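You operate a simulated robot arm through the tools that you are given. There is no shell and no other tool.

The job below is to be done with a simulated two-armed robot. You get a single attempt, and the scene is never put back.

JOB
Put one of the black stoppers from the long bench top on the narrow bench top. Take the tin with the smallest size on its label from the long bench top and put it on the top of the cart. Screw the cap back on the blue ring bottle. Take the cuvette marked "C2" from the long bench top and leave it on top of the brown box there. Put the scrubber bottle that says "S1" from the long bench top on top of the flask there and the scrubber bottle that says "S3" on the table half by the wall bench. Open the clips drawer, put the red ring in the inside of the clips drawer and shut the drawer again. Take the label ring on the island bench top and put it away on the wall bench top. Take the steel cover and put it on the silver steel dish. Shut the motors door. Do these in any order. Set down upright: scrubber bottle, red ring, steel cover.

Only the result counts: the job must be done as asked and must still hold three seconds after the hand-in. Knocking over, shifting, dropping, spilling or breaking anything else fails it. Lids that push on must go on centred and level and be pressed home; caps that screw on are set level and turned clockwise until they are tight.

ROBOT AND FRAMES
Two 7-joint arms with two-finger parallel grippers on one trunk, on a base that drives. Base frame: it is fixed to the floor where the robot stands at the start and does not move with it; the origin is under the middle of the robot, x ahead of it, y to its left, z up. Readings come in mm, rad, newtons and seconds.
The left shoulder is at the start at [50, 187, 1060], the right one opposite. With the tool pointing down near the work surface each hand reaches from about 100 to 660 mm from the robot's upright axis, wherever it stands, measured 20 degrees to its own side. Places, roughly: black stopper (2x2x4 cm) [-2800, 700, 900]; blue ring bottle [-2500, 750, 1000]; box [-3250, 750, 1000]; clips drawer [-3200, -800, 700]; cuvette [-2750, 750, 1000]; flask [-3500, 750, 1000]; inside of the clips drawer [-3200, -900, 600]; label ring [-4500, -750, 750]; motors door [-3000, -2300, 400]; narrow bench top [-4700, -3300, 800]; red ring (9x9x11 cm) [-4500, -700, 900]; scrubber bottle [-3250, 750, 1000]; steel cover (8x8x11 cm) [-4400, -1700, 900]; steel dish (10x10x3 cm) [-4500, -1600, 900]; table half by the wall bench [-6500, -900, 800]; tin [-2500, 750, 1000]; top of the cart [-3200, -3300, 800]; wall bench top [-5800, 1000, 800]. Payload 3.43 kg a hand.
Tool frame (each hand has its own): the origin (TCP) lies between the finger pads and is the grasp point; the fingertips stand 30 mm ahead of it; z points along the fingers, y is the line along which they close. The gripper opens to 94 mm. The fingers are 28 mm wide and 10 mm thick; the gripper's body (50 by 96 mm) begins 55 mm behind the TCP.
Orientation is that of the tool frame in the base frame, as [roll, pitch, yaw] about the fixed x, y, z axes, in that order (R = Rz(yaw) Ry(pitch) Rx(roll)). With the fingers straight down and closing along the base's y, the tool's x points along the base's -x, its y along +y and its z along -z.

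CONTROLS
- The arms move only by the tool move_arm. It takes "left_rows", "right_rows" or both (then of equal length, played together; a hand with none holds still); each is text: rows parted by semicolons, each of 7 numbers parted by spaces: the shift along the tool's x, y, z in mm, then the turn, a rotation vector about the tool's x, y, z in rad, then the opening, from 0 (shut) to 1 (fully open). In form: x y z ax ay az gripper; .... A call has 1 to 20 rows; each row shifts and turns the commanded pose from where the row before left it, along the tool's axes as they then stand. A row lasts 0.2 s, in which the tool goes at most 50 mm and 0.15 rad; a call with a longer step from one row to the next is refused whole, and so is a gripper value outside its range. A pose out of reach is approached as far as the arm can. The call stops where the force on the tool passes 40 N (or 10 N more than at its start, if that is more) or the arm is blocked; 0.2 s more then pass. The fingers move at their own pace (about 153 mm/s each) and stop on an object; they squeeze with about 38 N. The grip force told is the motor's: it shows also when the fingers shut on nothing. Time passes only in rows, and 0.2 s behind the last, so rows that do not move let the fingers close. The reply holds the time, the measured pose of the TCP, the force on the tool along the base axes, the opening and the grip force, in the units named above and with some noise, with the torque about the TCP (base axes, N m) and any sound that the robot's microphone picked up.
- Cameras (640 x 400 px; columns grow to the right, rows downward): "scene" is now at [150.8, -7.3, 1241.3]; the picture's right is [-0.10, -1.00, 0.00], its down [-0.38, 0.04, -0.93] and it looks along [0.92, -0.09, -0.38] (base axes); focal length 229 px, centre (320, 200). "left" rides on the left gripper at [76, -14, -102] in its tool frame; the picture's right is [0.18, 0.98, 0.00], its down [-0.75, 0.14, -0.64] and it looks along [-0.63, 0.12, 0.77] (tool axes); focal length 243 px, centre (320, 200). "right" rides on the right gripper at [76, 14, -102] in its tool frame; the picture's right is [-0.18, 0.98, 0.00], its down [-0.75, -0.14, -0.64] and it looks along [-0.63, -0.12, 0.77] (tool axes); focal length 243 px, centre (320, 200). There is no depth. A picture from a camera that has moved, and an enlarged one, comes with that camera's place and axes in the base frame and with its lens.
- camera(camera): a new picture of that camera. It takes no simulated time.
- raise_lower(by): slides the trunk up (or, below 0, down) by that many mm; the arms and the scene camera ride with it, the base frame stays. It gives what a move gives, with no picture.
- base_move(legs): drives the robot by 1 to 6 legs, each [ahead, left, turn to the left] in mm, mm and rad, along the robot's own axes; the way and the turn of a leg run together, so that a leg with both is an arc; at most 1500 mm and 3.142 rad a leg. The arms and the cameras ride along, it lands a little off, and it stops where it bumps. It gives what a move gives.
- head_to(pan, tilt): turns the head with the scene camera to pan (to the left, within 1.396 rad either way) and tilt (down, from -0.506 to 1.204), counted from straight ahead of the robot. It gives what a move gives.
- inspect(camera, box): a new picture of the part [left, top, right, bottom] of that camera's present view, enlarged. It takes no simulated time.
- finish_job(): hands the job in; it is judged then, once.

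Places have to be worked out from the pictures, the camera data and where the tool is seen. Open the grippers and draw the arms clear of the work before you hand the job in, unless the task says otherwise.

The tools are called after "Emit:" as name(argument=value, ...) on one line, values as JSON. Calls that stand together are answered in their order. move_arm: Moves the arms, as the interface text tells. Its arguments: {"type":"object","properties":{"left_rows":{"type":"string"},"right_rows":{"type":"string"}},"required":[]} The other tools are called the same way: raise_lower (by) slides the trunk up or down; base_move (legs) drives the base; head_to (pan, tilt) turns the head that bears the scene camera; camera (camera) takes a picture; inspect (camera, box) takes an enlarged picture of a part of a camera's view; finish_job () hands the job in.

At the start:

```text
time: 0.0
left_tool_pos: [371.1, 155.9, 1160.5]
left_ee_rot: [-3.14, 0.0, 3.14]
left_contact_force: [-0.2, 0.0, 0.6]
left_moment: [0.0, 0.01, -0.01]
left_gripper_width: 93.8
left_grip_force: 0.1
right_tool_pos: [302.4, -158.1, 1072.8]
right_ee_rot: [-3.141, 0.0, 3.14]
right_contact_force: [-0.6, 0.3, -0.4]
right_moment: [0.02, -0.03, 0.0]
right_gripper_width: 93.8
right_grip_force: 0.1
trunk travel left (down, up): [-275.0, 157.0]
robot x, y, heading: [-1.1, 0.9, 0.002]
head pan, tilt: [-0.099, 0.387]
```

scene: 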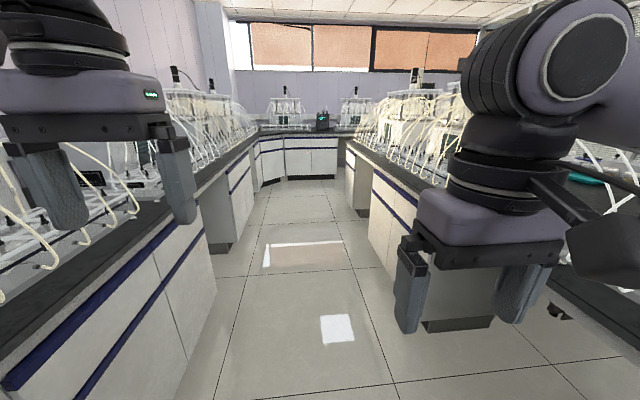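
right: 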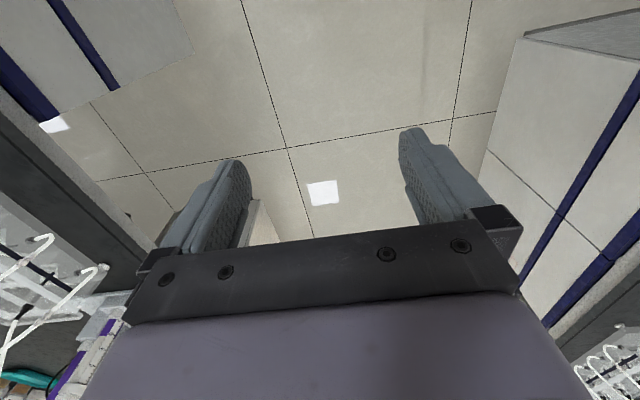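
left: 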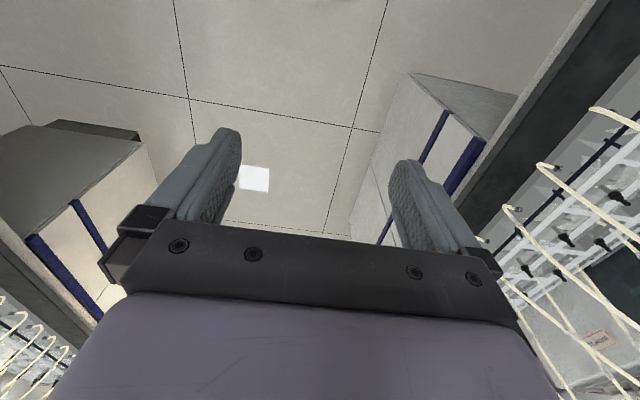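

The start view shows an aisle ahead; all my targets lie behind (−x). I look to both sides first before turning around.

Emit:
head_to(pan=1.39, tilt=0.4)

Emit:
camera(camera="scene")

Emit:
head_to(pan=-1.39, tilt=0.4)

Emit:
camera(camera="scene")

```text
time: 1.6
left_tool_pos: [371.1, 156.9, 1161.4]
left_ee_rot: [-3.141, 0.0, 3.14]
left_contact_force: [0.0, 0.0, -0.1]
left_moment: [0.01, 0.07, -0.01]
left_gripper_width: 93.9
left_grip_force: 0.0
right_tool_pos: [302.8, -159.6, 1072.8]
right_ee_rot: [3.141, 0.0, -3.141]
right_contact_force: [0.2, -0.2, -0.4]
right_moment: [0.07, 0.0, 0.05]
right_gripper_width: 94.0
right_grip_force: 0.1
trunk travel left (down, up): [-275.0, 157.0]
robot x, y, heading: [2.0, 0.1, 0.001]
head pan, tilt: [1.389, 0.4]
```

```text
taken
camera scene: at [75.3, 93.0, 1240.2], right [0.98, -0.18, 0.0], down [-0.07, -0.38, -0.92], along [0.17, 0.91, -0.39], focal length 229 px, centre (320, 200)
```

scene: 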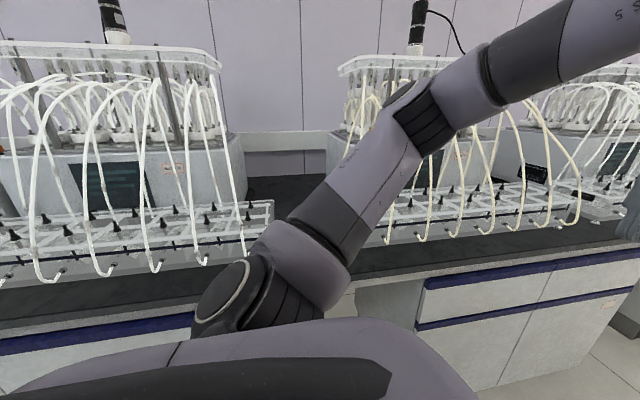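

```text
time: 4.0
left_tool_pos: [371.1, 156.5, 1161.2]
left_ee_rot: [3.14, 0.001, 3.141]
left_contact_force: [0.6, -0.4, -0.7]
left_moment: [-0.02, -0.01, -0.01]
left_gripper_width: 93.8
left_grip_force: 0.1
right_tool_pos: [301.8, -158.2, 1072.6]
right_ee_rot: [-3.141, 0.001, 3.141]
right_contact_force: [-0.2, -0.3, 0.1]
right_moment: [0.04, -0.04, 0.0]
right_gripper_width: 93.9
right_grip_force: 0.1
trunk travel left (down, up): [-275.0, 157.0]
robot x, y, heading: [-0.8, 0.7, -0.001]
head pan, tilt: [-1.389, 0.4]
```

```text
taken
camera scene: at [75.3, -89.2, 1240.2], right [-0.98, -0.18, 0.0], down [-0.07, 0.38, -0.92], along [0.17, -0.91, -0.39], focal length 229 px, centre (320, 200)
```

scene: 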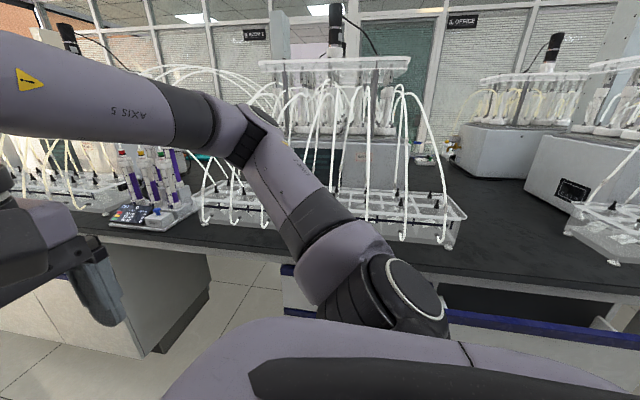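

The aisle spans about y −560 to +440 with benches on both sides. I pull the left hand in a bit and then turn left 90° to look along the −x direction.

Emit:
move_arm(left_rows="40 0 0 0 0 0 0.5; 40 0 0 0 0 0 0.3; 30 0 0 0 0 0 0.2; 0 0 0 0 0 0 0.2", right_rows="20 0 0 0 0 0 0.5; 20 0 0 0 0 0 0.3; 0 0 -20 0 0 0 0.2; 0 0 -20 0 0 0 0.2")

Emit:
base_move(legs=[[0, 0, 1.571]])

Emit:
head_to(pan=1.3, tilt=0.3)

Emit:
camera(camera="scene")

```text
time: 5.0
left_tool_pos: [260.5, 159.6, 1160.3]
left_ee_rot: [-3.142, 0.0, -3.14]
left_contact_force: [1.0, -0.6, -0.1]
left_moment: [-0.01, -0.03, 0.0]
left_gripper_width: 18.8
left_grip_force: 0.0
right_tool_pos: [261.3, -158.3, 1113.5]
right_ee_rot: [-3.141, -0.001, 3.141]
right_contact_force: [0.0, 0.3, -0.3]
right_moment: [-0.02, 0.01, 0.01]
right_gripper_width: 18.7
right_grip_force: 0.1
trunk travel left (down, up): [-275.0, 157.0]
robot x, y, heading: [3.6, 0.4, -0.0]
head pan, tilt: [-1.389, 0.4]
```

```text
time: 9.3
left_tool_pos: [-163.4, 260.1, 1161.0]
left_ee_rot: [3.141, 0.0, -1.556]
left_contact_force: [-0.4, -0.1, -0.5]
left_moment: [0.0, 0.03, -0.01]
left_gripper_width: 18.7
left_grip_force: 0.1
right_tool_pos: [156.7, 264.4, 1114.0]
right_ee_rot: [-3.142, 0.0, -1.559]
right_contact_force: [-1.1, -0.3, -0.5]
right_moment: [0.0, -0.02, -0.02]
right_gripper_width: 19.0
right_grip_force: 0.1
trunk travel left (down, up): [-275.0, 157.0]
robot x, y, heading: [-0.7, -0.1, 1.578]
head pan, tilt: [-1.389, 0.4]
```

```text
time: 11.7
left_tool_pos: [-163.3, 258.5, 1160.5]
left_ee_rot: [3.14, 0.0, -1.555]
left_contact_force: [-0.3, 0.4, -0.3]
left_moment: [0.0, 0.01, -0.02]
left_gripper_width: 18.6
left_grip_force: 0.0
right_tool_pos: [156.1, 264.3, 1113.2]
right_ee_rot: [-3.141, -0.001, -1.559]
right_contact_force: [0.2, -0.7, -0.3]
right_moment: [-0.01, -0.01, 0.0]
right_gripper_width: 18.6
right_grip_force: 0.0
trunk travel left (down, up): [-275.0, 157.0]
robot x, y, heading: [1.2, -0.2, 1.583]
head pan, tilt: [1.3, 0.3]
```

```text
taken
camera scene: at [-90.9, 84.1, 1249.4], right [0.26, 0.97, 0.0], down [0.29, -0.08, -0.96], along [-0.92, 0.24, -0.3], focal length 229 px, centre (320, 200)
```

scene: 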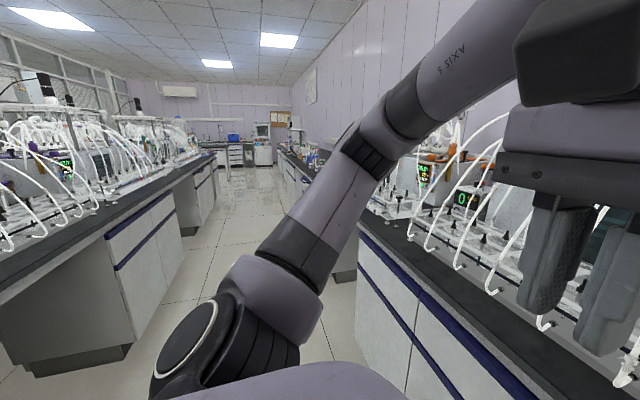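

The aisle along −x is clear. I sidestep to about x=−2400 while still facing the long bench.

Emit:
base_move(legs=[[0, 1500, -0.012], [0, 700, 0]])

Emit:
head_to(pan=0.3, tilt=0.5)

Emit:
camera(camera="scene")

Emit:
head_to(pan=1.0, tilt=0.4)

Emit:
camera(camera="scene")

```text
time: 30.9
left_tool_pos: [-2322.5, 274.7, 1160.2]
left_ee_rot: [-3.141, -0.003, -1.584]
left_contact_force: [-0.6, 0.6, 0.9]
left_moment: [0.0, 0.0, 0.01]
left_gripper_width: 18.9
left_grip_force: 0.1
right_tool_pos: [-2004.4, 270.9, 1114.5]
right_ee_rot: [-3.14, 0.001, -1.584]
right_contact_force: [-0.4, -0.1, 0.4]
right_moment: [0.01, 0.03, 0.01]
right_gripper_width: 18.7
right_grip_force: 0.0
trunk travel left (down, up): [-275.0, 157.0]
robot x, y, heading: [-2170.3, 10.4, 1.559]
head pan, tilt: [1.3, 0.3]
```

```text
time: 32.1
left_tool_pos: [-2323.5, 275.0, 1159.7]
left_ee_rot: [-3.141, -0.001, -1.584]
left_contact_force: [0.5, -0.1, 0.2]
left_moment: [0.0, 0.05, 0.02]
left_gripper_width: 18.5
left_grip_force: 0.1
right_tool_pos: [-2005.0, 271.6, 1113.2]
right_ee_rot: [-3.141, 0.001, -1.586]
right_contact_force: [-0.6, 0.4, -0.3]
right_moment: [0.01, 0.01, 0.03]
right_gripper_width: 19.0
right_grip_force: 0.0
trunk travel left (down, up): [-275.0, 157.0]
robot x, y, heading: [-2166.1, 11.1, 1.555]
head pan, tilt: [0.3, 0.499]
```

```text
taken
camera scene: at [-2192.4, 159.4, 1231.0], right [0.96, 0.28, 0.0], down [0.14, -0.46, -0.88], along [-0.25, 0.84, -0.48], focal length 229 px, centre (320, 200)
```

scene: 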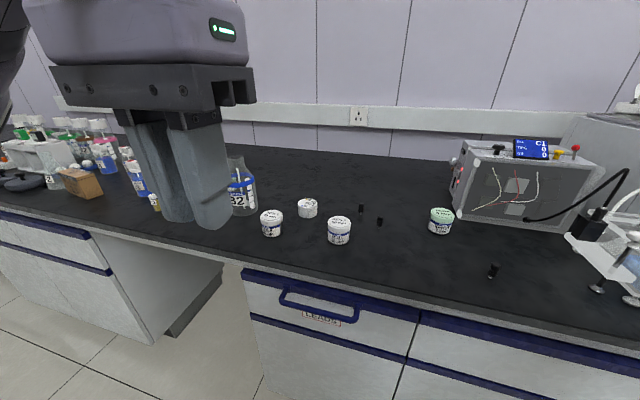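

```text
time: 33.2
left_tool_pos: [-2323.7, 275.3, 1160.8]
left_ee_rot: [-3.141, 0.0, -1.585]
left_contact_force: [0.5, -0.2, 0.1]
left_moment: [-0.01, -0.01, 0.01]
left_gripper_width: 18.6
left_grip_force: 0.0
right_tool_pos: [-2006.0, 270.8, 1114.6]
right_ee_rot: [-3.141, 0.0, -1.584]
right_contact_force: [-1.0, 0.5, -0.2]
right_moment: [0.0, 0.0, 0.04]
right_gripper_width: 18.9
right_grip_force: 0.1
trunk travel left (down, up): [-275.0, 157.0]
robot x, y, heading: [-2168.9, 7.4, 1.555]
head pan, tilt: [1.0, 0.4]
```

```text
taken
camera scene: at [-2243.9, 123.4, 1240.2], right [0.55, 0.83, 0.0], down [0.32, -0.22, -0.92], along [-0.77, 0.51, -0.39], focal length 229 px, centre (320, 200)
```

scene: 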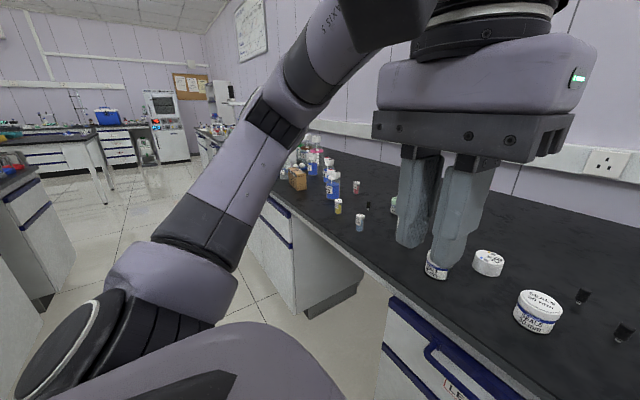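

I see tins with labels, black stoppers and bottles along the bench. I pan back and enlarge the tin area to read labels.

Emit:
head_to(pan=0.2, tilt=0.6)

Emit:
inspect(camera="scene", box=[180, 100, 500, 300])

Emit:
inspect(camera="scene", box=[200, 130, 360, 230])

```text
time: 34.4
left_tool_pos: [-2323.7, 274.8, 1162.3]
left_ee_rot: [-3.141, -0.001, -1.585]
left_contact_force: [0.5, -0.4, 0.0]
left_moment: [0.02, 0.01, -0.01]
left_gripper_width: 18.9
left_grip_force: 0.0
right_tool_pos: [-2004.1, 271.9, 1113.7]
right_ee_rot: [-3.141, -0.001, -1.585]
right_contact_force: [0.8, -0.1, -0.2]
right_moment: [-0.01, 0.04, -0.02]
right_gripper_width: 18.8
right_grip_force: 0.0
trunk travel left (down, up): [-275.0, 157.0]
robot x, y, heading: [-2167.1, 13.4, 1.559]
head pan, tilt: [0.201, 0.6]
```

```text
2.00 times, centred on (340, 200) of scene
camera zoom: at [-2183.2, 159.0, 1222.0], right [0.98, 0.19, 0.0], down [0.11, -0.55, -0.83], along [-0.15, 0.81, -0.56], focal length 458 px, centre (280, 200)
```

zoom: 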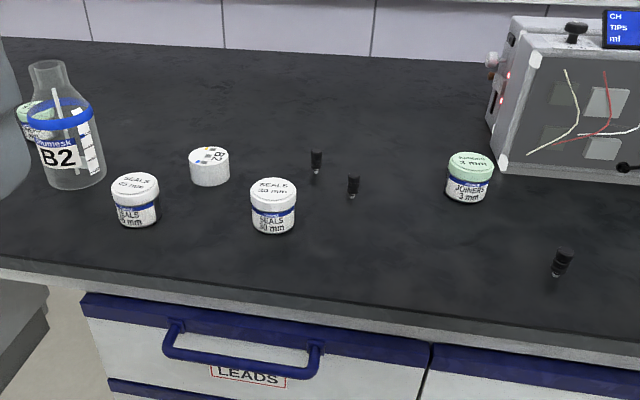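

```text
4.00 times, centred on (280, 180) of scene
camera zoom: at [-2183.2, 159.0, 1222.0], right [0.98, 0.19, 0.0], down [0.11, -0.55, -0.83], along [-0.15, 0.81, -0.56], focal length 917 px, centre (480, 280)
```

zoom: 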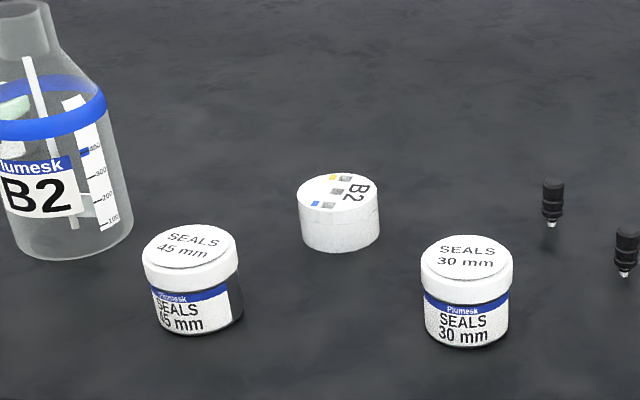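

The cap labelled B2 belongs to the blue ring bottle B2. I enlarge the green tins to read their sizes.

Emit:
inspect(camera="scene", box=[390, 160, 470, 210])

Emit:
inspect(camera="scene", box=[160, 120, 240, 170])

Emit:
camera(camera="scene")

```text
8.00 times, centred on (430, 185) of scene
camera zoom: at [-2183.2, 159.0, 1222.0], right [0.98, 0.19, 0.0], down [0.11, -0.55, -0.83], along [-0.15, 0.81, -0.56], focal length 1834 px, centre (-560, 320)
```

zoom: 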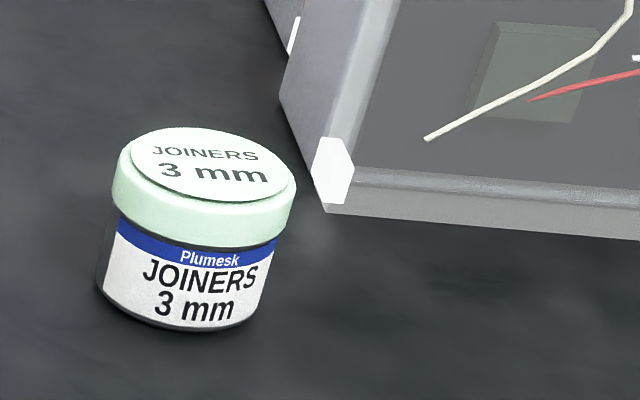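

```text
8.00 times, centred on (200, 145) of scene
camera zoom: at [-2183.2, 159.0, 1222.0], right [0.98, 0.19, 0.0], down [0.11, -0.55, -0.83], along [-0.15, 0.81, -0.56], focal length 1834 px, centre (1280, 640)
```

zoom: 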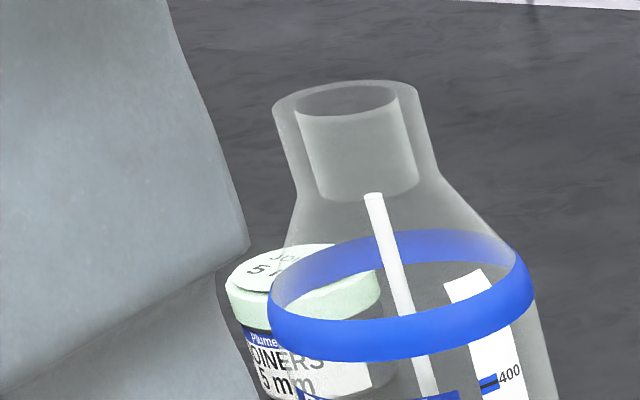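

```text
taken
camera scene: at [-2183.2, 159.0, 1222.0], right [0.98, 0.19, 0.0], down [0.11, -0.55, -0.83], along [-0.15, 0.81, -0.56], focal length 229 px, centre (320, 200)
```

scene: 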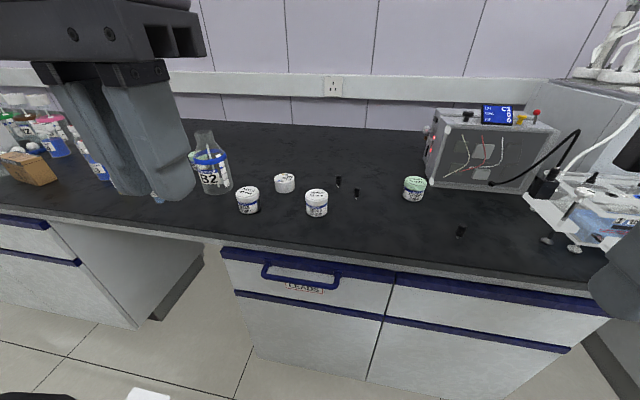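

Tins so far: SEALS 45, SEALS 30, JOINERS 3, JOINERS 5 mm. I sidestep further left to survey the rest of the bench.

Emit:
base_move(legs=[[0, 550, 0.01]])

Emit:
head_to(pan=-0.1, tilt=0.55)

Emit:
camera(camera="scene")

Emit:
inspect(camera="scene", box=[160, 100, 480, 300])

Emit:
head_to(pan=0.9, tilt=0.5)

Emit:
camera(camera="scene")

```text
time: 39.7
left_tool_pos: [-2879.8, 276.0, 1159.6]
left_ee_rot: [-3.141, 0.001, -1.57]
left_contact_force: [0.4, 0.5, 0.0]
left_moment: [-0.02, 0.01, 0.0]
left_gripper_width: 18.8
left_grip_force: 0.0
right_tool_pos: [-2560.6, 277.1, 1113.8]
right_ee_rot: [-3.14, 0.0, -1.568]
right_contact_force: [-0.2, 0.4, -0.6]
right_moment: [0.01, 0.04, -0.02]
right_gripper_width: 19.0
right_grip_force: 0.0
trunk travel left (down, up): [-275.0, 157.0]
robot x, y, heading: [-2718.6, 17.3, 1.576]
head pan, tilt: [0.201, 0.6]
```

```text
time: 40.5
left_tool_pos: [-2878.3, 275.6, 1160.6]
left_ee_rot: [3.141, 0.0, -1.569]
left_contact_force: [0.3, -0.1, -0.4]
left_moment: [0.03, -0.04, 0.02]
left_gripper_width: 18.9
left_grip_force: 0.1
right_tool_pos: [-2560.2, 277.8, 1115.4]
right_ee_rot: [-3.141, 0.001, -1.569]
right_contact_force: [0.2, -0.1, 0.1]
right_moment: [0.02, -0.06, -0.03]
right_gripper_width: 18.7
right_grip_force: 0.0
trunk travel left (down, up): [-275.0, 157.0]
robot x, y, heading: [-2718.8, 13.3, 1.572]
head pan, tilt: [-0.099, 0.55]
```

```text
taken
camera scene: at [-2710.7, 165.1, 1226.4], right [1.0, -0.1, 0.0], down [-0.05, -0.52, -0.85], along [0.08, 0.85, -0.52], focal length 229 px, centre (320, 200)
```

scene: 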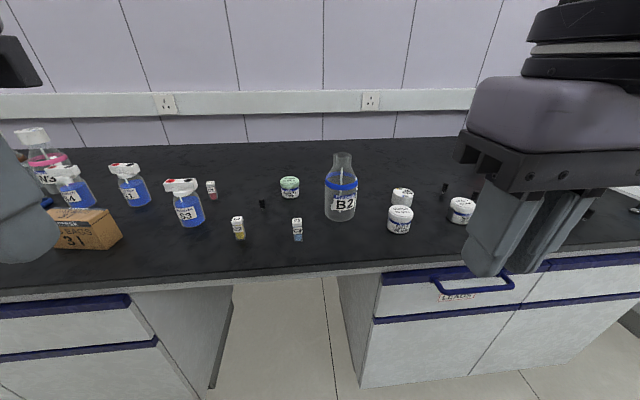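

```text
2.00 times, centred on (320, 200) of scene
camera zoom: at [-2710.7, 165.1, 1226.4], right [1.0, -0.1, 0.0], down [-0.05, -0.52, -0.85], along [0.08, 0.85, -0.52], focal length 458 px, centre (320, 200)
```

zoom: 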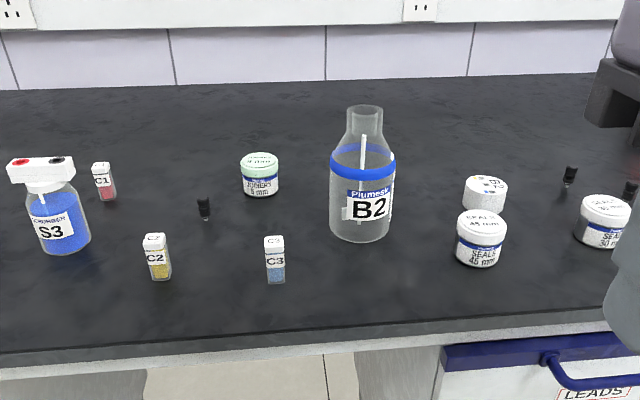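

```text
time: 41.8
left_tool_pos: [-2879.3, 275.5, 1160.4]
left_ee_rot: [3.141, -0.001, -1.569]
left_contact_force: [0.9, -0.5, 0.2]
left_moment: [0.0, -0.02, 0.0]
left_gripper_width: 18.7
left_grip_force: 0.1
right_tool_pos: [-2561.5, 278.5, 1115.4]
right_ee_rot: [-3.141, -0.001, -1.567]
right_contact_force: [-0.2, 0.0, 0.8]
right_moment: [-0.01, -0.01, -0.01]
right_gripper_width: 18.7
right_grip_force: 0.0
trunk travel left (down, up): [-275.0, 157.0]
robot x, y, heading: [-2723.2, 12.8, 1.57]
head pan, tilt: [0.901, 0.499]
```

```text
taken
camera scene: at [-2790.7, 132.1, 1231.0], right [0.62, 0.78, 0.0], down [0.38, -0.3, -0.88], along [-0.69, 0.54, -0.48], focal length 229 px, centre (320, 200)
```

scene: 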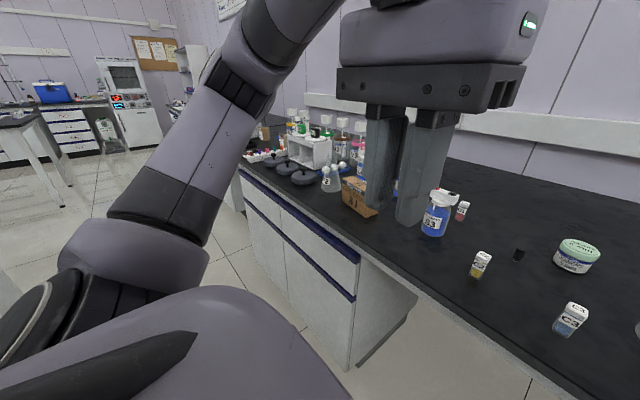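

The C2 cuvette, S3 scrubber and others are visible. I check the green tin's size and continue left to see the rest.

Emit:
inspect(camera="scene", box=[540, 220, 620, 270])

Emit:
inspect(camera="scene", box=[240, 110, 400, 210])

Emit:
base_move(legs=[[0, 650, 0]])

Emit:
head_to(pan=0.0, tilt=0.55)

Emit:
camera(camera="scene")

Emit:
inspect(camera="scene", box=[160, 100, 480, 300])

```text
8.00 times, centred on (580, 245) of scene
camera zoom: at [-2790.7, 132.1, 1231.0], right [0.62, 0.78, 0.0], down [0.38, -0.3, -0.88], along [-0.69, 0.54, -0.48], focal length 1834 px, centre (-1760, -160)
```

zoom: 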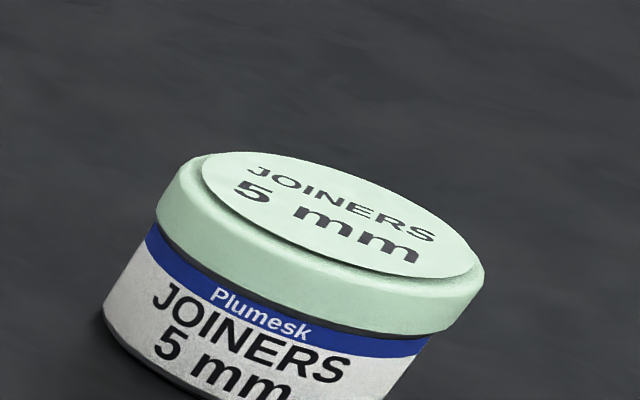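

```text
4.00 times, centred on (320, 160) of scene
camera zoom: at [-2790.7, 132.1, 1231.0], right [0.62, 0.78, 0.0], down [0.38, -0.3, -0.88], along [-0.69, 0.54, -0.48], focal length 917 px, centre (320, 360)
```

zoom: 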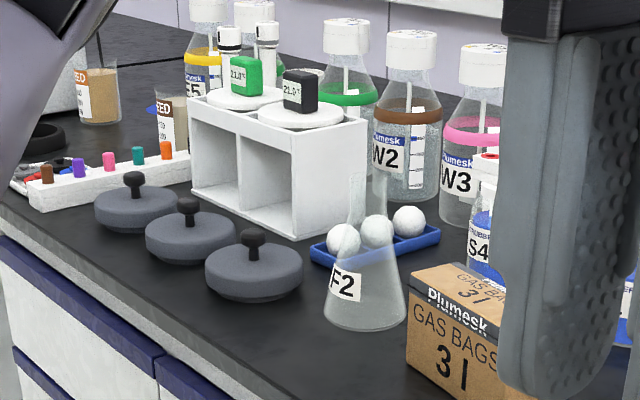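

```text
time: 48.0
left_tool_pos: [-3534.9, 273.8, 1160.7]
left_ee_rot: [-3.141, 0.0, -1.565]
left_contact_force: [-0.1, 0.4, 0.4]
left_moment: [0.0, 0.03, 0.03]
left_gripper_width: 18.7
left_grip_force: 0.1
right_tool_pos: [-3216.2, 275.2, 1113.5]
right_ee_rot: [-3.142, 0.0, -1.567]
right_contact_force: [-0.1, -0.2, 0.3]
right_moment: [0.0, 0.0, 0.04]
right_gripper_width: 18.9
right_grip_force: 0.1
trunk travel left (down, up): [-275.0, 157.0]
robot x, y, heading: [-3378.1, 13.5, 1.576]
head pan, tilt: [0.901, 0.499]
```

```text
time: 49.1
left_tool_pos: [-3535.3, 272.8, 1160.4]
left_ee_rot: [3.141, 0.001, -1.567]
left_contact_force: [0.4, 0.3, 0.2]
left_moment: [-0.01, 0.03, 0.0]
left_gripper_width: 18.6
left_grip_force: 0.0
right_tool_pos: [-3217.9, 276.2, 1113.8]
right_ee_rot: [-3.141, -0.001, -1.566]
right_contact_force: [-1.1, 0.7, 0.2]
right_moment: [0.03, 0.01, 0.02]
right_gripper_width: 18.9
right_grip_force: 0.1
trunk travel left (down, up): [-275.0, 157.0]
robot x, y, heading: [-3375.5, 12.7, 1.571]
head pan, tilt: [0.0, 0.55]
```

```text
taken
camera scene: at [-3375.4, 163.3, 1226.5], right [1.0, 0.01, 0.0], down [0.0, -0.52, -0.85], along [0.0, 0.85, -0.52], focal length 229 px, centre (320, 200)
```

scene: 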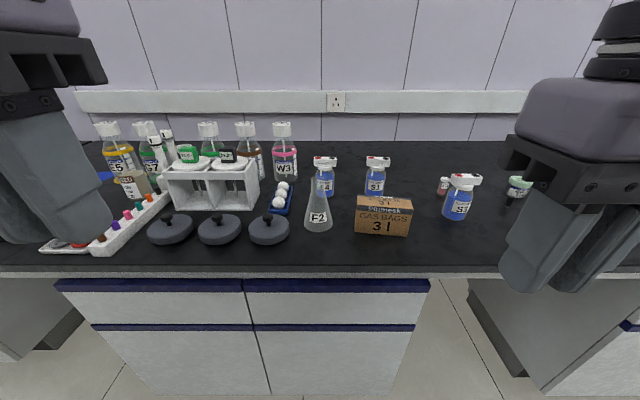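

```text
2.00 times, centred on (320, 200) of scene
camera zoom: at [-3375.4, 163.3, 1226.5], right [1.0, 0.01, 0.0], down [0.0, -0.52, -0.85], along [0.0, 0.85, -0.52], focal length 458 px, centre (320, 200)
```

zoom: 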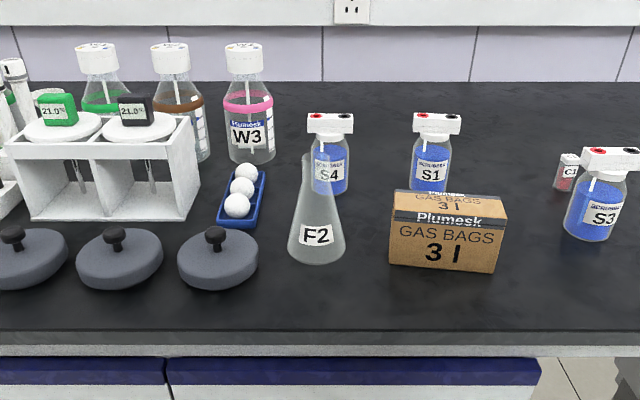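

The long bench holds S1, S4, S3, box "31", flask F2. I look further left in case there are other flasks or tins.

Emit:
head_to(pan=0.9, tilt=0.5)

Emit:
camera(camera="scene")

Emit:
head_to(pan=0.0, tilt=1.2)

Emit:
camera(camera="scene")

```text
time: 50.4
left_tool_pos: [-3536.0, 274.1, 1159.9]
left_ee_rot: [-3.14, -0.001, -1.569]
left_contact_force: [-0.4, -0.6, -0.2]
left_moment: [0.03, 0.01, 0.03]
left_gripper_width: 18.4
left_grip_force: 0.0
right_tool_pos: [-3216.1, 277.2, 1114.1]
right_ee_rot: [3.141, 0.0, -1.567]
right_contact_force: [0.1, -0.4, 0.2]
right_moment: [0.03, 0.01, 0.0]
right_gripper_width: 18.9
right_grip_force: 0.1
trunk travel left (down, up): [-275.0, 157.0]
robot x, y, heading: [-3374.4, 13.9, 1.577]
head pan, tilt: [0.901, 0.499]
```

```text
taken
camera scene: at [-3446.4, 129.8, 1231.0], right [0.62, 0.79, 0.0], down [0.38, -0.3, -0.88], along [-0.69, 0.54, -0.48], focal length 229 px, centre (320, 200)
```

scene: 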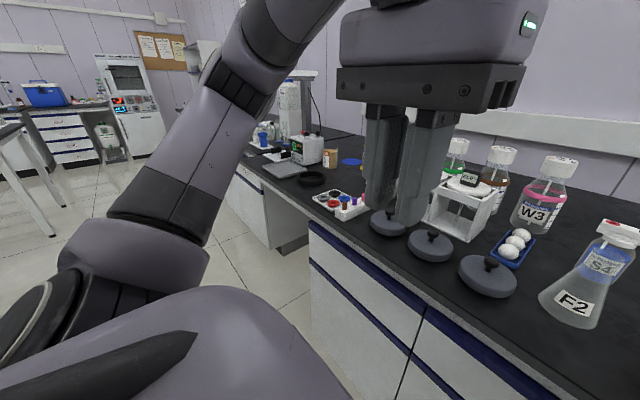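

```text
time: 51.5
left_tool_pos: [-3535.3, 273.2, 1160.3]
left_ee_rot: [-3.141, 0.0, -1.567]
left_contact_force: [0.7, -0.4, 0.5]
left_moment: [-0.01, 0.02, -0.04]
left_gripper_width: 18.6
left_grip_force: 0.0
right_tool_pos: [-3217.0, 276.1, 1113.5]
right_ee_rot: [-3.141, 0.002, -1.568]
right_contact_force: [0.2, -0.3, -0.9]
right_moment: [0.02, 0.02, 0.03]
right_gripper_width: 18.8
right_grip_force: 0.0
trunk travel left (down, up): [-275.0, 157.0]
robot x, y, heading: [-3375.6, 15.3, 1.574]
head pan, tilt: [0.0, 1.201]
```

```text
taken
camera scene: at [-3375.2, 129.5, 1177.4], right [1.0, 0.01, 0.0], down [0.0, -0.93, -0.36], along [0.0, 0.36, -0.93], focal length 229 px, centre (320, 200)
```

scene: 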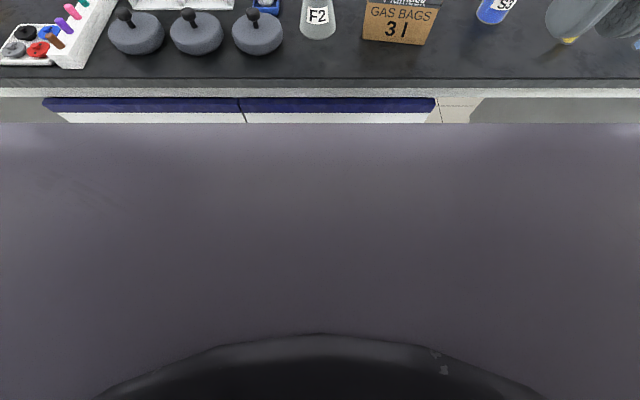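

No other flask appears; F2 is the one. S1 stands deep (y≈830), so I drive ahead carefully towards the bench.

Emit:
base_move(legs=[[120, 0, 0]])

Emit:
base_move(legs=[[70, 0, 0]])

Emit:
head_to(pan=-0.2, tilt=0.7)

Emit:
camera(camera="scene")

Emit:
camera(camera="right")

```text
time: 52.8
left_tool_pos: [-3535.3, 394.8, 1161.2]
left_ee_rot: [3.141, -0.001, -1.57]
left_contact_force: [0.2, 0.2, 0.2]
left_moment: [-0.02, 0.0, -0.03]
left_gripper_width: 18.8
left_grip_force: 0.1
right_tool_pos: [-3216.3, 395.1, 1114.2]
right_ee_rot: [3.141, -0.001, -1.569]
right_contact_force: [0.1, -0.3, 0.6]
right_moment: [-0.02, 0.02, 0.07]
right_gripper_width: 18.7
right_grip_force: 0.0
trunk travel left (down, up): [-275.0, 157.0]
robot x, y, heading: [-3377.7, 135.4, 1.573]
head pan, tilt: [0.0, 1.201]
```

```text
time: 54.0
left_tool_pos: [-3534.1, 457.6, 1159.9]
left_ee_rot: [3.141, -0.002, -1.569]
left_contact_force: [0.5, 0.6, 0.3]
left_moment: [0.01, 0.0, 0.0]
left_gripper_width: 18.7
left_grip_force: 0.2
right_tool_pos: [-3216.4, 458.4, 1114.1]
right_ee_rot: [3.141, -0.002, -1.571]
right_contact_force: [-0.4, 0.0, 0.2]
right_moment: [0.0, -0.01, 0.01]
right_gripper_width: 18.9
right_grip_force: 0.0
trunk travel left (down, up): [-275.0, 157.0]
robot x, y, heading: [-3374.8, 193.8, 1.572]
head pan, tilt: [0.0, 1.201]
stopped in leg 1: the robot was blocked; the commanded pose is now the measured one
```

```text
time: 54.9
left_tool_pos: [-3534.0, 456.7, 1161.1]
left_ee_rot: [3.14, -0.002, -1.568]
left_contact_force: [0.3, 0.4, -0.1]
left_moment: [0.03, -0.01, 0.03]
left_gripper_width: 19.1
left_grip_force: 0.0
right_tool_pos: [-3216.5, 459.0, 1113.6]
right_ee_rot: [3.142, -0.002, -1.573]
right_contact_force: [-1.0, 0.4, 1.0]
right_moment: [0.03, 0.0, -0.01]
right_gripper_width: 18.5
right_grip_force: 0.1
trunk travel left (down, up): [-275.0, 157.0]
robot x, y, heading: [-3375.9, 200.1, 1.572]
head pan, tilt: [-0.201, 0.7]
```

```text
taken
camera scene: at [-3358.3, 339.5, 1213.2], right [0.98, -0.2, 0.0], down [-0.13, -0.63, -0.76], along [0.15, 0.75, -0.64], focal length 229 px, centre (320, 200)
```

scene: 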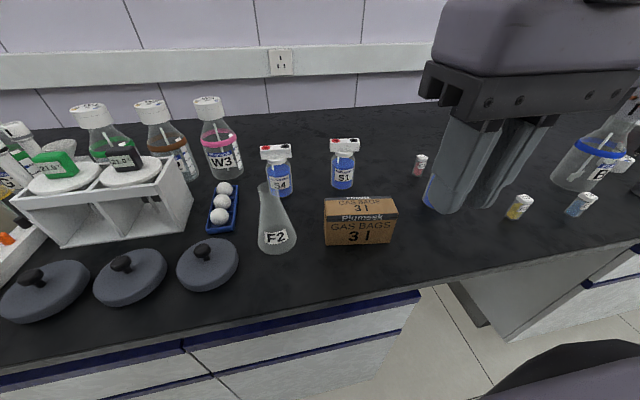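

```text
taken
camera right: at [-3231.2, 382.9, 1215.6], right [-0.98, 0.18, 0.0], down [0.14, 0.75, 0.64], along [0.12, 0.63, -0.77], focal length 243 px, centre (320, 200)
```

right: 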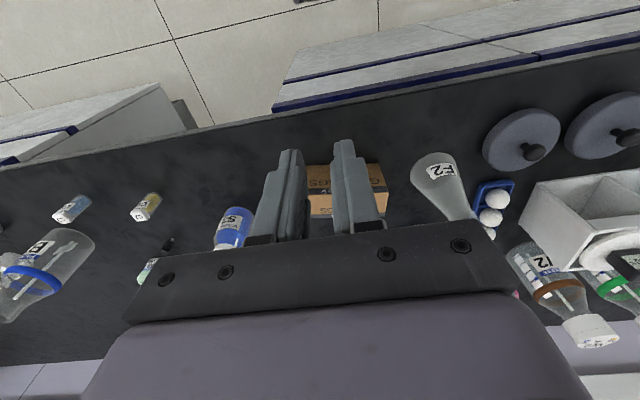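

The robot touches the bench at y≈197. Triangulated: S1 top near (−3208, 794, 980), F2 mouth near (−3381, 665, 980). I enlarge S1, F2 to see the bar orientation.

Emit:
inspect(camera="scene", box=[240, 120, 400, 220])

Emit:
inspect(camera="scene", box=[300, 125, 380, 175])

```text
4.00 times, centred on (320, 170) of scene
camera zoom: at [-3358.3, 339.5, 1213.2], right [0.98, -0.2, 0.0], down [-0.13, -0.63, -0.76], along [0.15, 0.75, -0.64], focal length 917 px, centre (320, 320)
```

zoom: 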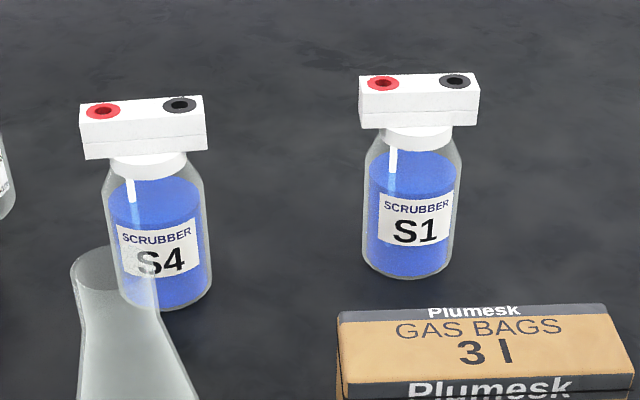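

```text
8.00 times, centred on (340, 150) of scene
camera zoom: at [-3358.3, 339.5, 1213.2], right [0.98, -0.2, 0.0], down [-0.13, -0.63, -0.76], along [0.15, 0.75, -0.64], focal length 1834 px, centre (160, 600)
```

zoom: 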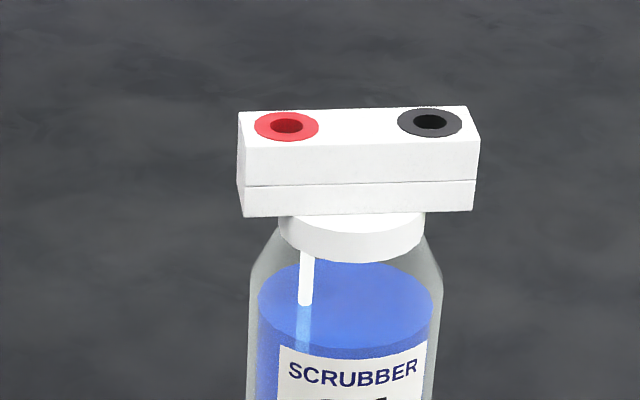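

S1's bar is ~65×24 mm and turned about −0.12 rad. I open the right gripper and turn it so the fingers will close across the bar.

Emit:
move_arm(right_rows="0 0 0 0 0 -0.1455 1; 0 0 0 0 0 -0.1455 1; 0 0 0 0 0 -0.1455 1; 0 0 0 0 0 -0.1455 1; 0 0 0 0 0 -0.1455 1; 0 0 0 0 0 -0.1455 1; 0 0 0 0 0 -0.1455 1; 0 0 0 0 0 -0.1455 1; 0 0 0 0 0 -0.1455 1; 0 0 0 0 0 -0.1455 1; 0 0 0 0 0 0 1")

Emit:
camera(camera="scene")

```text
time: 57.3
left_tool_pos: [-3534.6, 456.5, 1159.1]
left_ee_rot: [-3.141, -0.001, -1.568]
left_contact_force: [-0.2, -0.4, 0.4]
left_moment: [0.02, 0.03, 0.0]
left_gripper_width: 18.8
left_grip_force: 0.1
right_tool_pos: [-3215.8, 457.8, 1113.7]
right_ee_rot: [3.141, 0.0, -0.114]
right_contact_force: [0.2, -0.2, 0.1]
right_moment: [-0.01, 0.01, 0.01]
right_gripper_width: 93.9
right_grip_force: 0.0
trunk travel left (down, up): [-275.0, 157.0]
robot x, y, heading: [-3372.8, 195.7, 1.572]
head pan, tilt: [-0.201, 0.7]
```

```text
taken
camera scene: at [-3358.3, 339.5, 1213.3], right [0.98, -0.2, 0.0], down [-0.13, -0.63, -0.76], along [0.15, 0.75, -0.64], focal length 229 px, centre (320, 200)
```

scene: 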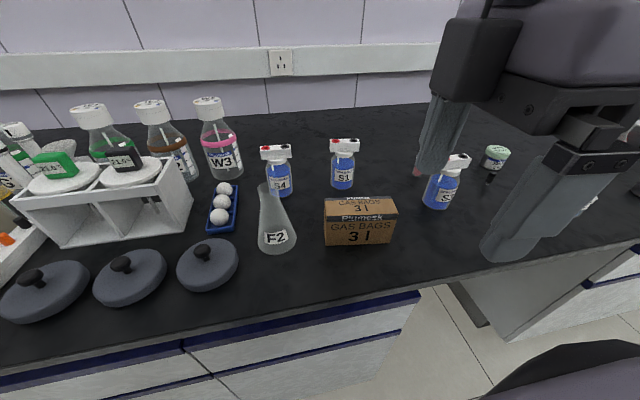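

The wrist turn worked (yaw −0.114). I move the open hand above S1, keeping well over its top.

Emit:
move_arm(right_rows="-3.75 -42.6 4 0 0 0 1; -3.75 -42.6 4 0 0 0 1; -3.75 -42.6 4 0 0 0 1; -3.75 -42.6 4 0 0 0 1; -3.75 -42.6 4 0 0 0 1; -3.75 -42.6 4 0 0 0 1; -3.75 -42.6 4 0 0 0 1; -3.75 -42.6 4 0 0 0 1; 0 0 0 0 0 0 1")

Emit:
camera(camera="right")

Emit:
camera(camera="scene")

```text
time: 59.3
left_tool_pos: [-3534.5, 456.7, 1159.5]
left_ee_rot: [-3.141, -0.001, -1.569]
left_contact_force: [-0.6, 0.4, -0.5]
left_moment: [0.0, -0.01, 0.01]
left_gripper_width: 18.9
left_grip_force: 0.0
right_tool_pos: [-3308.0, 548.5, 1026.8]
right_ee_rot: [3.141, 0.002, -0.119]
right_contact_force: [0.1, -0.5, 0.5]
right_moment: [-0.03, 0.03, 0.0]
right_gripper_width: 93.7
right_grip_force: 0.0
right hand out of reach, approached as far as the arm can: row 1, 2, 3, 4, 5, 6, 7, 8
trunk travel left (down, up): [-275.0, 157.0]
robot x, y, heading: [-3377.2, 194.4, 1.57]
head pan, tilt: [-0.201, 0.7]
```

```text
taken
camera right: at [-3234.4, 526.5, 1129.3], right [-0.3, -0.95, 0.0], down [-0.73, 0.23, 0.64], along [-0.61, 0.19, -0.77], focal length 243 px, centre (320, 200)
```

right: 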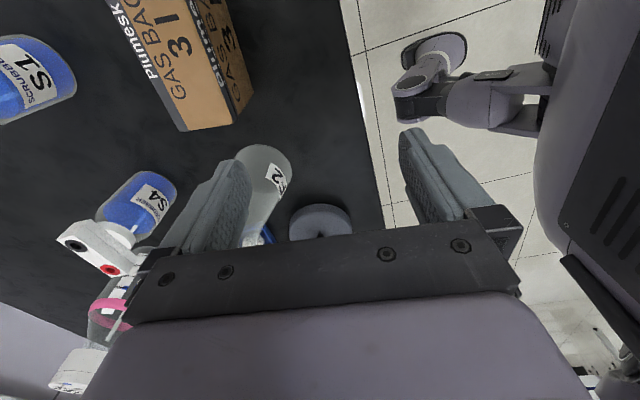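

```text
taken
camera scene: at [-3358.3, 339.5, 1213.3], right [0.98, -0.2, 0.0], down [-0.13, -0.63, -0.76], along [0.15, 0.75, -0.64], focal length 229 px, centre (320, 200)
```

scene: 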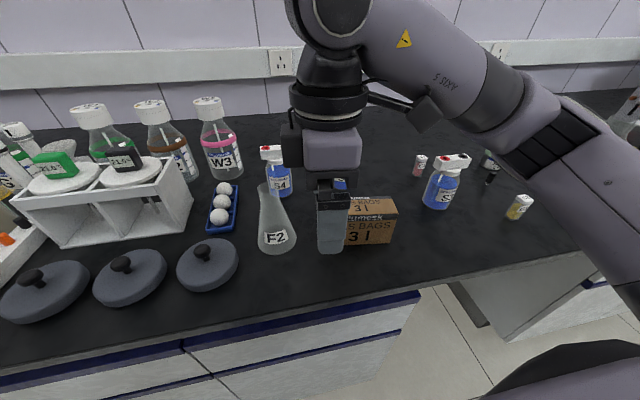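

The hand went off to (−3308, 548, 1027), which is out-of-reach behaviour, touching nothing. I back it away upward a little with a small step to see how the command frame behaves.

Emit:
move_arm(right_rows="0 0 -10 0 0 0 1")

```text
time: 59.7
left_tool_pos: [-3535.1, 457.3, 1159.5]
left_ee_rot: [3.141, -0.003, -1.569]
left_contact_force: [0.5, 0.4, 0.2]
left_moment: [0.0, 0.0, -0.03]
left_gripper_width: 18.8
left_grip_force: 0.1
right_tool_pos: [-3306.8, 546.7, 1037.6]
right_ee_rot: [3.139, -0.001, -0.117]
right_contact_force: [-0.1, -0.4, -0.2]
right_moment: [0.01, 0.0, 0.02]
right_gripper_width: 93.9
right_grip_force: 0.1
trunk travel left (down, up): [-275.0, 157.0]
robot x, y, heading: [-3378.5, 199.0, 1.568]
head pan, tilt: [-0.201, 0.7]
```

The command frame follows the measured pose. I raise the trunk by 150 mm to get more reach over the bench, then look.

Emit:
raise_lower(by=150)

Emit:
camera(camera="scene")

```text
time: 61.4
left_tool_pos: [-3534.4, 457.3, 1310.3]
left_ee_rot: [3.141, -0.001, -1.568]
left_contact_force: [-0.6, 0.1, -0.6]
left_moment: [-0.02, 0.02, 0.0]
left_gripper_width: 18.8
left_grip_force: 0.0
right_tool_pos: [-3308.5, 547.7, 1188.2]
right_ee_rot: [3.14, 0.0, -0.117]
right_contact_force: [-0.3, -0.9, 0.4]
right_moment: [0.0, 0.01, -0.01]
right_gripper_width: 93.7
right_grip_force: 0.1
trunk travel left (down, up): [-425.0, 7.0]
robot x, y, heading: [-3375.0, 196.8, 1.566]
head pan, tilt: [-0.201, 0.7]
```

```text
taken
camera scene: at [-3358.3, 339.6, 1363.3], right [0.98, -0.2, 0.0], down [-0.13, -0.63, -0.76], along [0.15, 0.75, -0.64], focal length 229 px, centre (320, 200)
```

scene: 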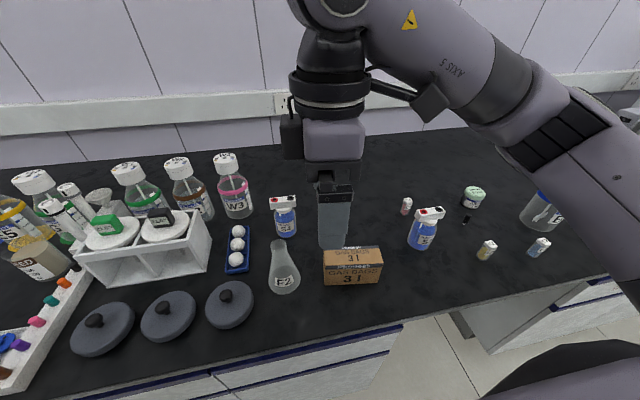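

With the trunk up I move toward S1 in short pieces, watching for reach warnings.

Emit:
move_arm(right_rows="10.1 -37.4 14.3 0 0 0 1; 10.1 -37.4 14.3 0 0 0 1; 10.1 -37.4 14.3 0 0 0 1")

```text
time: 62.2
left_tool_pos: [-3534.6, 456.7, 1311.0]
left_ee_rot: [-3.14, -0.001, -1.568]
left_contact_force: [-0.3, -0.3, -0.4]
left_moment: [-0.02, -0.01, -0.05]
left_gripper_width: 18.6
left_grip_force: 0.0
right_tool_pos: [-3298.5, 548.0, 1155.3]
right_ee_rot: [-3.141, -0.001, -0.118]
right_contact_force: [-0.2, -0.7, -0.5]
right_moment: [0.03, -0.01, -0.01]
right_gripper_width: 94.1
right_grip_force: 0.1
right hand out of reach, approached as far as the arm can: row 1, 2, 3
trunk travel left (down, up): [-425.0, 7.0]
robot x, y, heading: [-3373.8, 195.7, 1.575]
head pan, tilt: [-0.201, 0.7]
```

y≈548 seems a wrist limit for this turn direction. I draw the hand back and turn it half a revolution the other way.

Emit:
move_arm(right_rows="20 30 -5 0 0 0 1; 20 30 -5 0 0 0 1; 20 30 -5 0 0 0 1; 0 0 0 0 0 0.15 1; 0 0 0 0 0 0.15 1; 0 0 0 0 0 0.15 1; 0 0 0 0 0 0.15 1; 0 0 0 0 0 0.15 1; 0 0 0 0 0 0.15 1; 0 0 0 0 0 0.15 1; 0 0 0 0 0 0.15 1; 0 0 0 0 0 0.15 1; 0 0 0 0 0 0.15 1; 0 0 0 0 0 0.15 1")

Emit:
move_arm(right_rows="0 0 0 0 0 0.149 1; 0 0 0 0 0 0.149 1; 0 0 0 0 0 0.149 1; 0 0 0 0 0 0.149 1; 0 0 0 0 0 0.149 1; 0 0 0 0 0 0.149 1; 0 0 0 0 0 0.149 1; 0 0 0 0 0 0.149 1; 0 0 0 0 0 0.149 1; 0 0 0 0 0 0.149 1")

```text
time: 65.2
left_tool_pos: [-3534.0, 457.5, 1310.7]
left_ee_rot: [-3.142, -0.002, -1.569]
left_contact_force: [-0.1, -0.3, 0.0]
left_moment: [0.0, 0.02, 0.02]
left_gripper_width: 18.6
left_grip_force: 0.0
right_tool_pos: [-3250.3, 455.4, 1169.0]
right_ee_rot: [-3.14, -0.003, -1.769]
right_contact_force: [-0.5, 0.4, -0.1]
right_moment: [-0.03, 0.01, -0.02]
right_gripper_width: 94.1
right_grip_force: 0.1
trunk travel left (down, up): [-425.0, 7.0]
robot x, y, heading: [-3376.1, 193.0, 1.568]
head pan, tilt: [-0.201, 0.7]
```

```text
time: 67.4
left_tool_pos: [-3534.5, 456.5, 1310.7]
left_ee_rot: [-3.141, 0.0, -1.569]
left_contact_force: [-0.8, -0.3, 0.3]
left_moment: [0.01, -0.01, -0.01]
left_gripper_width: 18.8
left_grip_force: 0.1
right_tool_pos: [-3249.8, 454.7, 1166.9]
right_ee_rot: [-3.14, -0.001, 3.027]
right_contact_force: [-0.9, 0.4, -0.2]
right_moment: [0.02, 0.04, -0.04]
right_gripper_width: 94.3
right_grip_force: 0.0
trunk travel left (down, up): [-425.0, 7.0]
robot x, y, heading: [-3374.7, 199.6, 1.573]
head pan, tilt: [-0.201, 0.7]
```

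Yaw is now 3.03 with tool y pointing toward +y. I advance toward S1 in short pieces.

Emit:
move_arm(right_rows="-0.4 43.5 9.6 0 0 0 1; -0.4 43.5 9.6 0 0 0 1; -0.4 43.5 9.6 0 0 0 1")

```text
time: 68.2
left_tool_pos: [-3535.9, 456.7, 1310.6]
left_ee_rot: [3.142, -0.003, -1.568]
left_contact_force: [-0.3, 1.0, 0.0]
left_moment: [-0.06, 0.0, 0.05]
left_gripper_width: 18.6
left_grip_force: 0.0
right_tool_pos: [-3232.6, 585.9, 1137.7]
right_ee_rot: [-3.14, 0.0, 3.027]
right_contact_force: [-0.5, 0.3, -0.2]
right_moment: [0.03, 0.0, 0.01]
right_gripper_width: 94.0
right_grip_force: 0.0
trunk travel left (down, up): [-425.0, 7.0]
robot x, y, heading: [-3376.2, 194.7, 1.576]
head pan, tilt: [-0.201, 0.7]
```

Good, this direction reaches. I continue over S1 at z≈1085 and take a wrist picture.

Emit:
move_arm(right_rows="-0.4 43.5 9.6 0 0 0 1; -0.4 43.5 9.6 0 0 0 1; -0.4 43.5 9.6 0 0 0 1; -0.4 43.5 9.6 0 0 0 1; -0.4 41 9.6 0 0 0 1")

Emit:
camera(camera="right")

Emit:
camera(camera="scene")

```text
time: 69.4
left_tool_pos: [-3536.8, 457.4, 1310.1]
left_ee_rot: [3.141, -0.001, -1.569]
left_contact_force: [0.6, 0.8, 0.3]
left_moment: [-0.03, 0.01, -0.04]
left_gripper_width: 19.2
left_grip_force: 0.1
right_tool_pos: [-3208.5, 798.1, 1091.8]
right_ee_rot: [-3.142, 0.001, 3.028]
right_contact_force: [-0.5, -0.9, 0.2]
right_moment: [-0.01, -0.01, -0.01]
right_gripper_width: 93.9
right_grip_force: 0.0
trunk travel left (down, up): [-425.0, 7.0]
robot x, y, heading: [-3375.5, 197.7, 1.568]
head pan, tilt: [-0.201, 0.7]
```

```text
taken
camera right: at [-3284.1, 821.4, 1193.6], right [0.29, 0.96, 0.0], down [0.73, -0.22, 0.64], along [0.61, -0.19, -0.77], focal length 243 px, centre (320, 200)
```

right: 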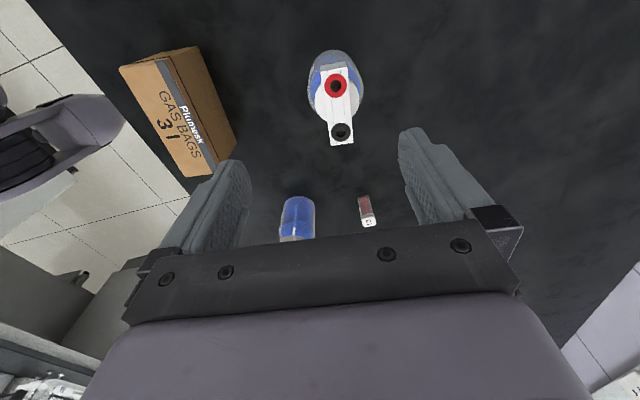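

```text
taken
camera scene: at [-3359.0, 340.0, 1363.2], right [0.98, -0.2, 0.0], down [-0.13, -0.63, -0.76], along [0.15, 0.75, -0.64], focal length 229 px, centre (320, 200)
```

scene: 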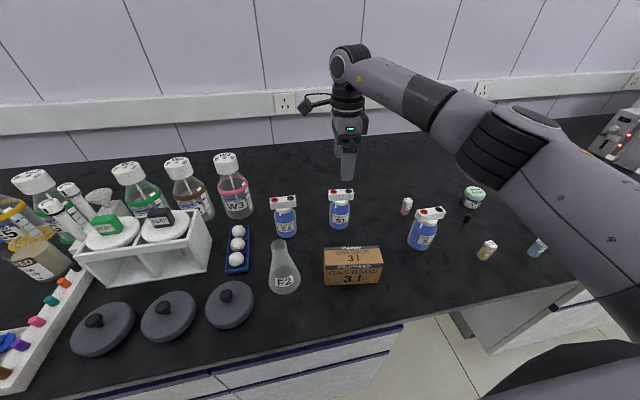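

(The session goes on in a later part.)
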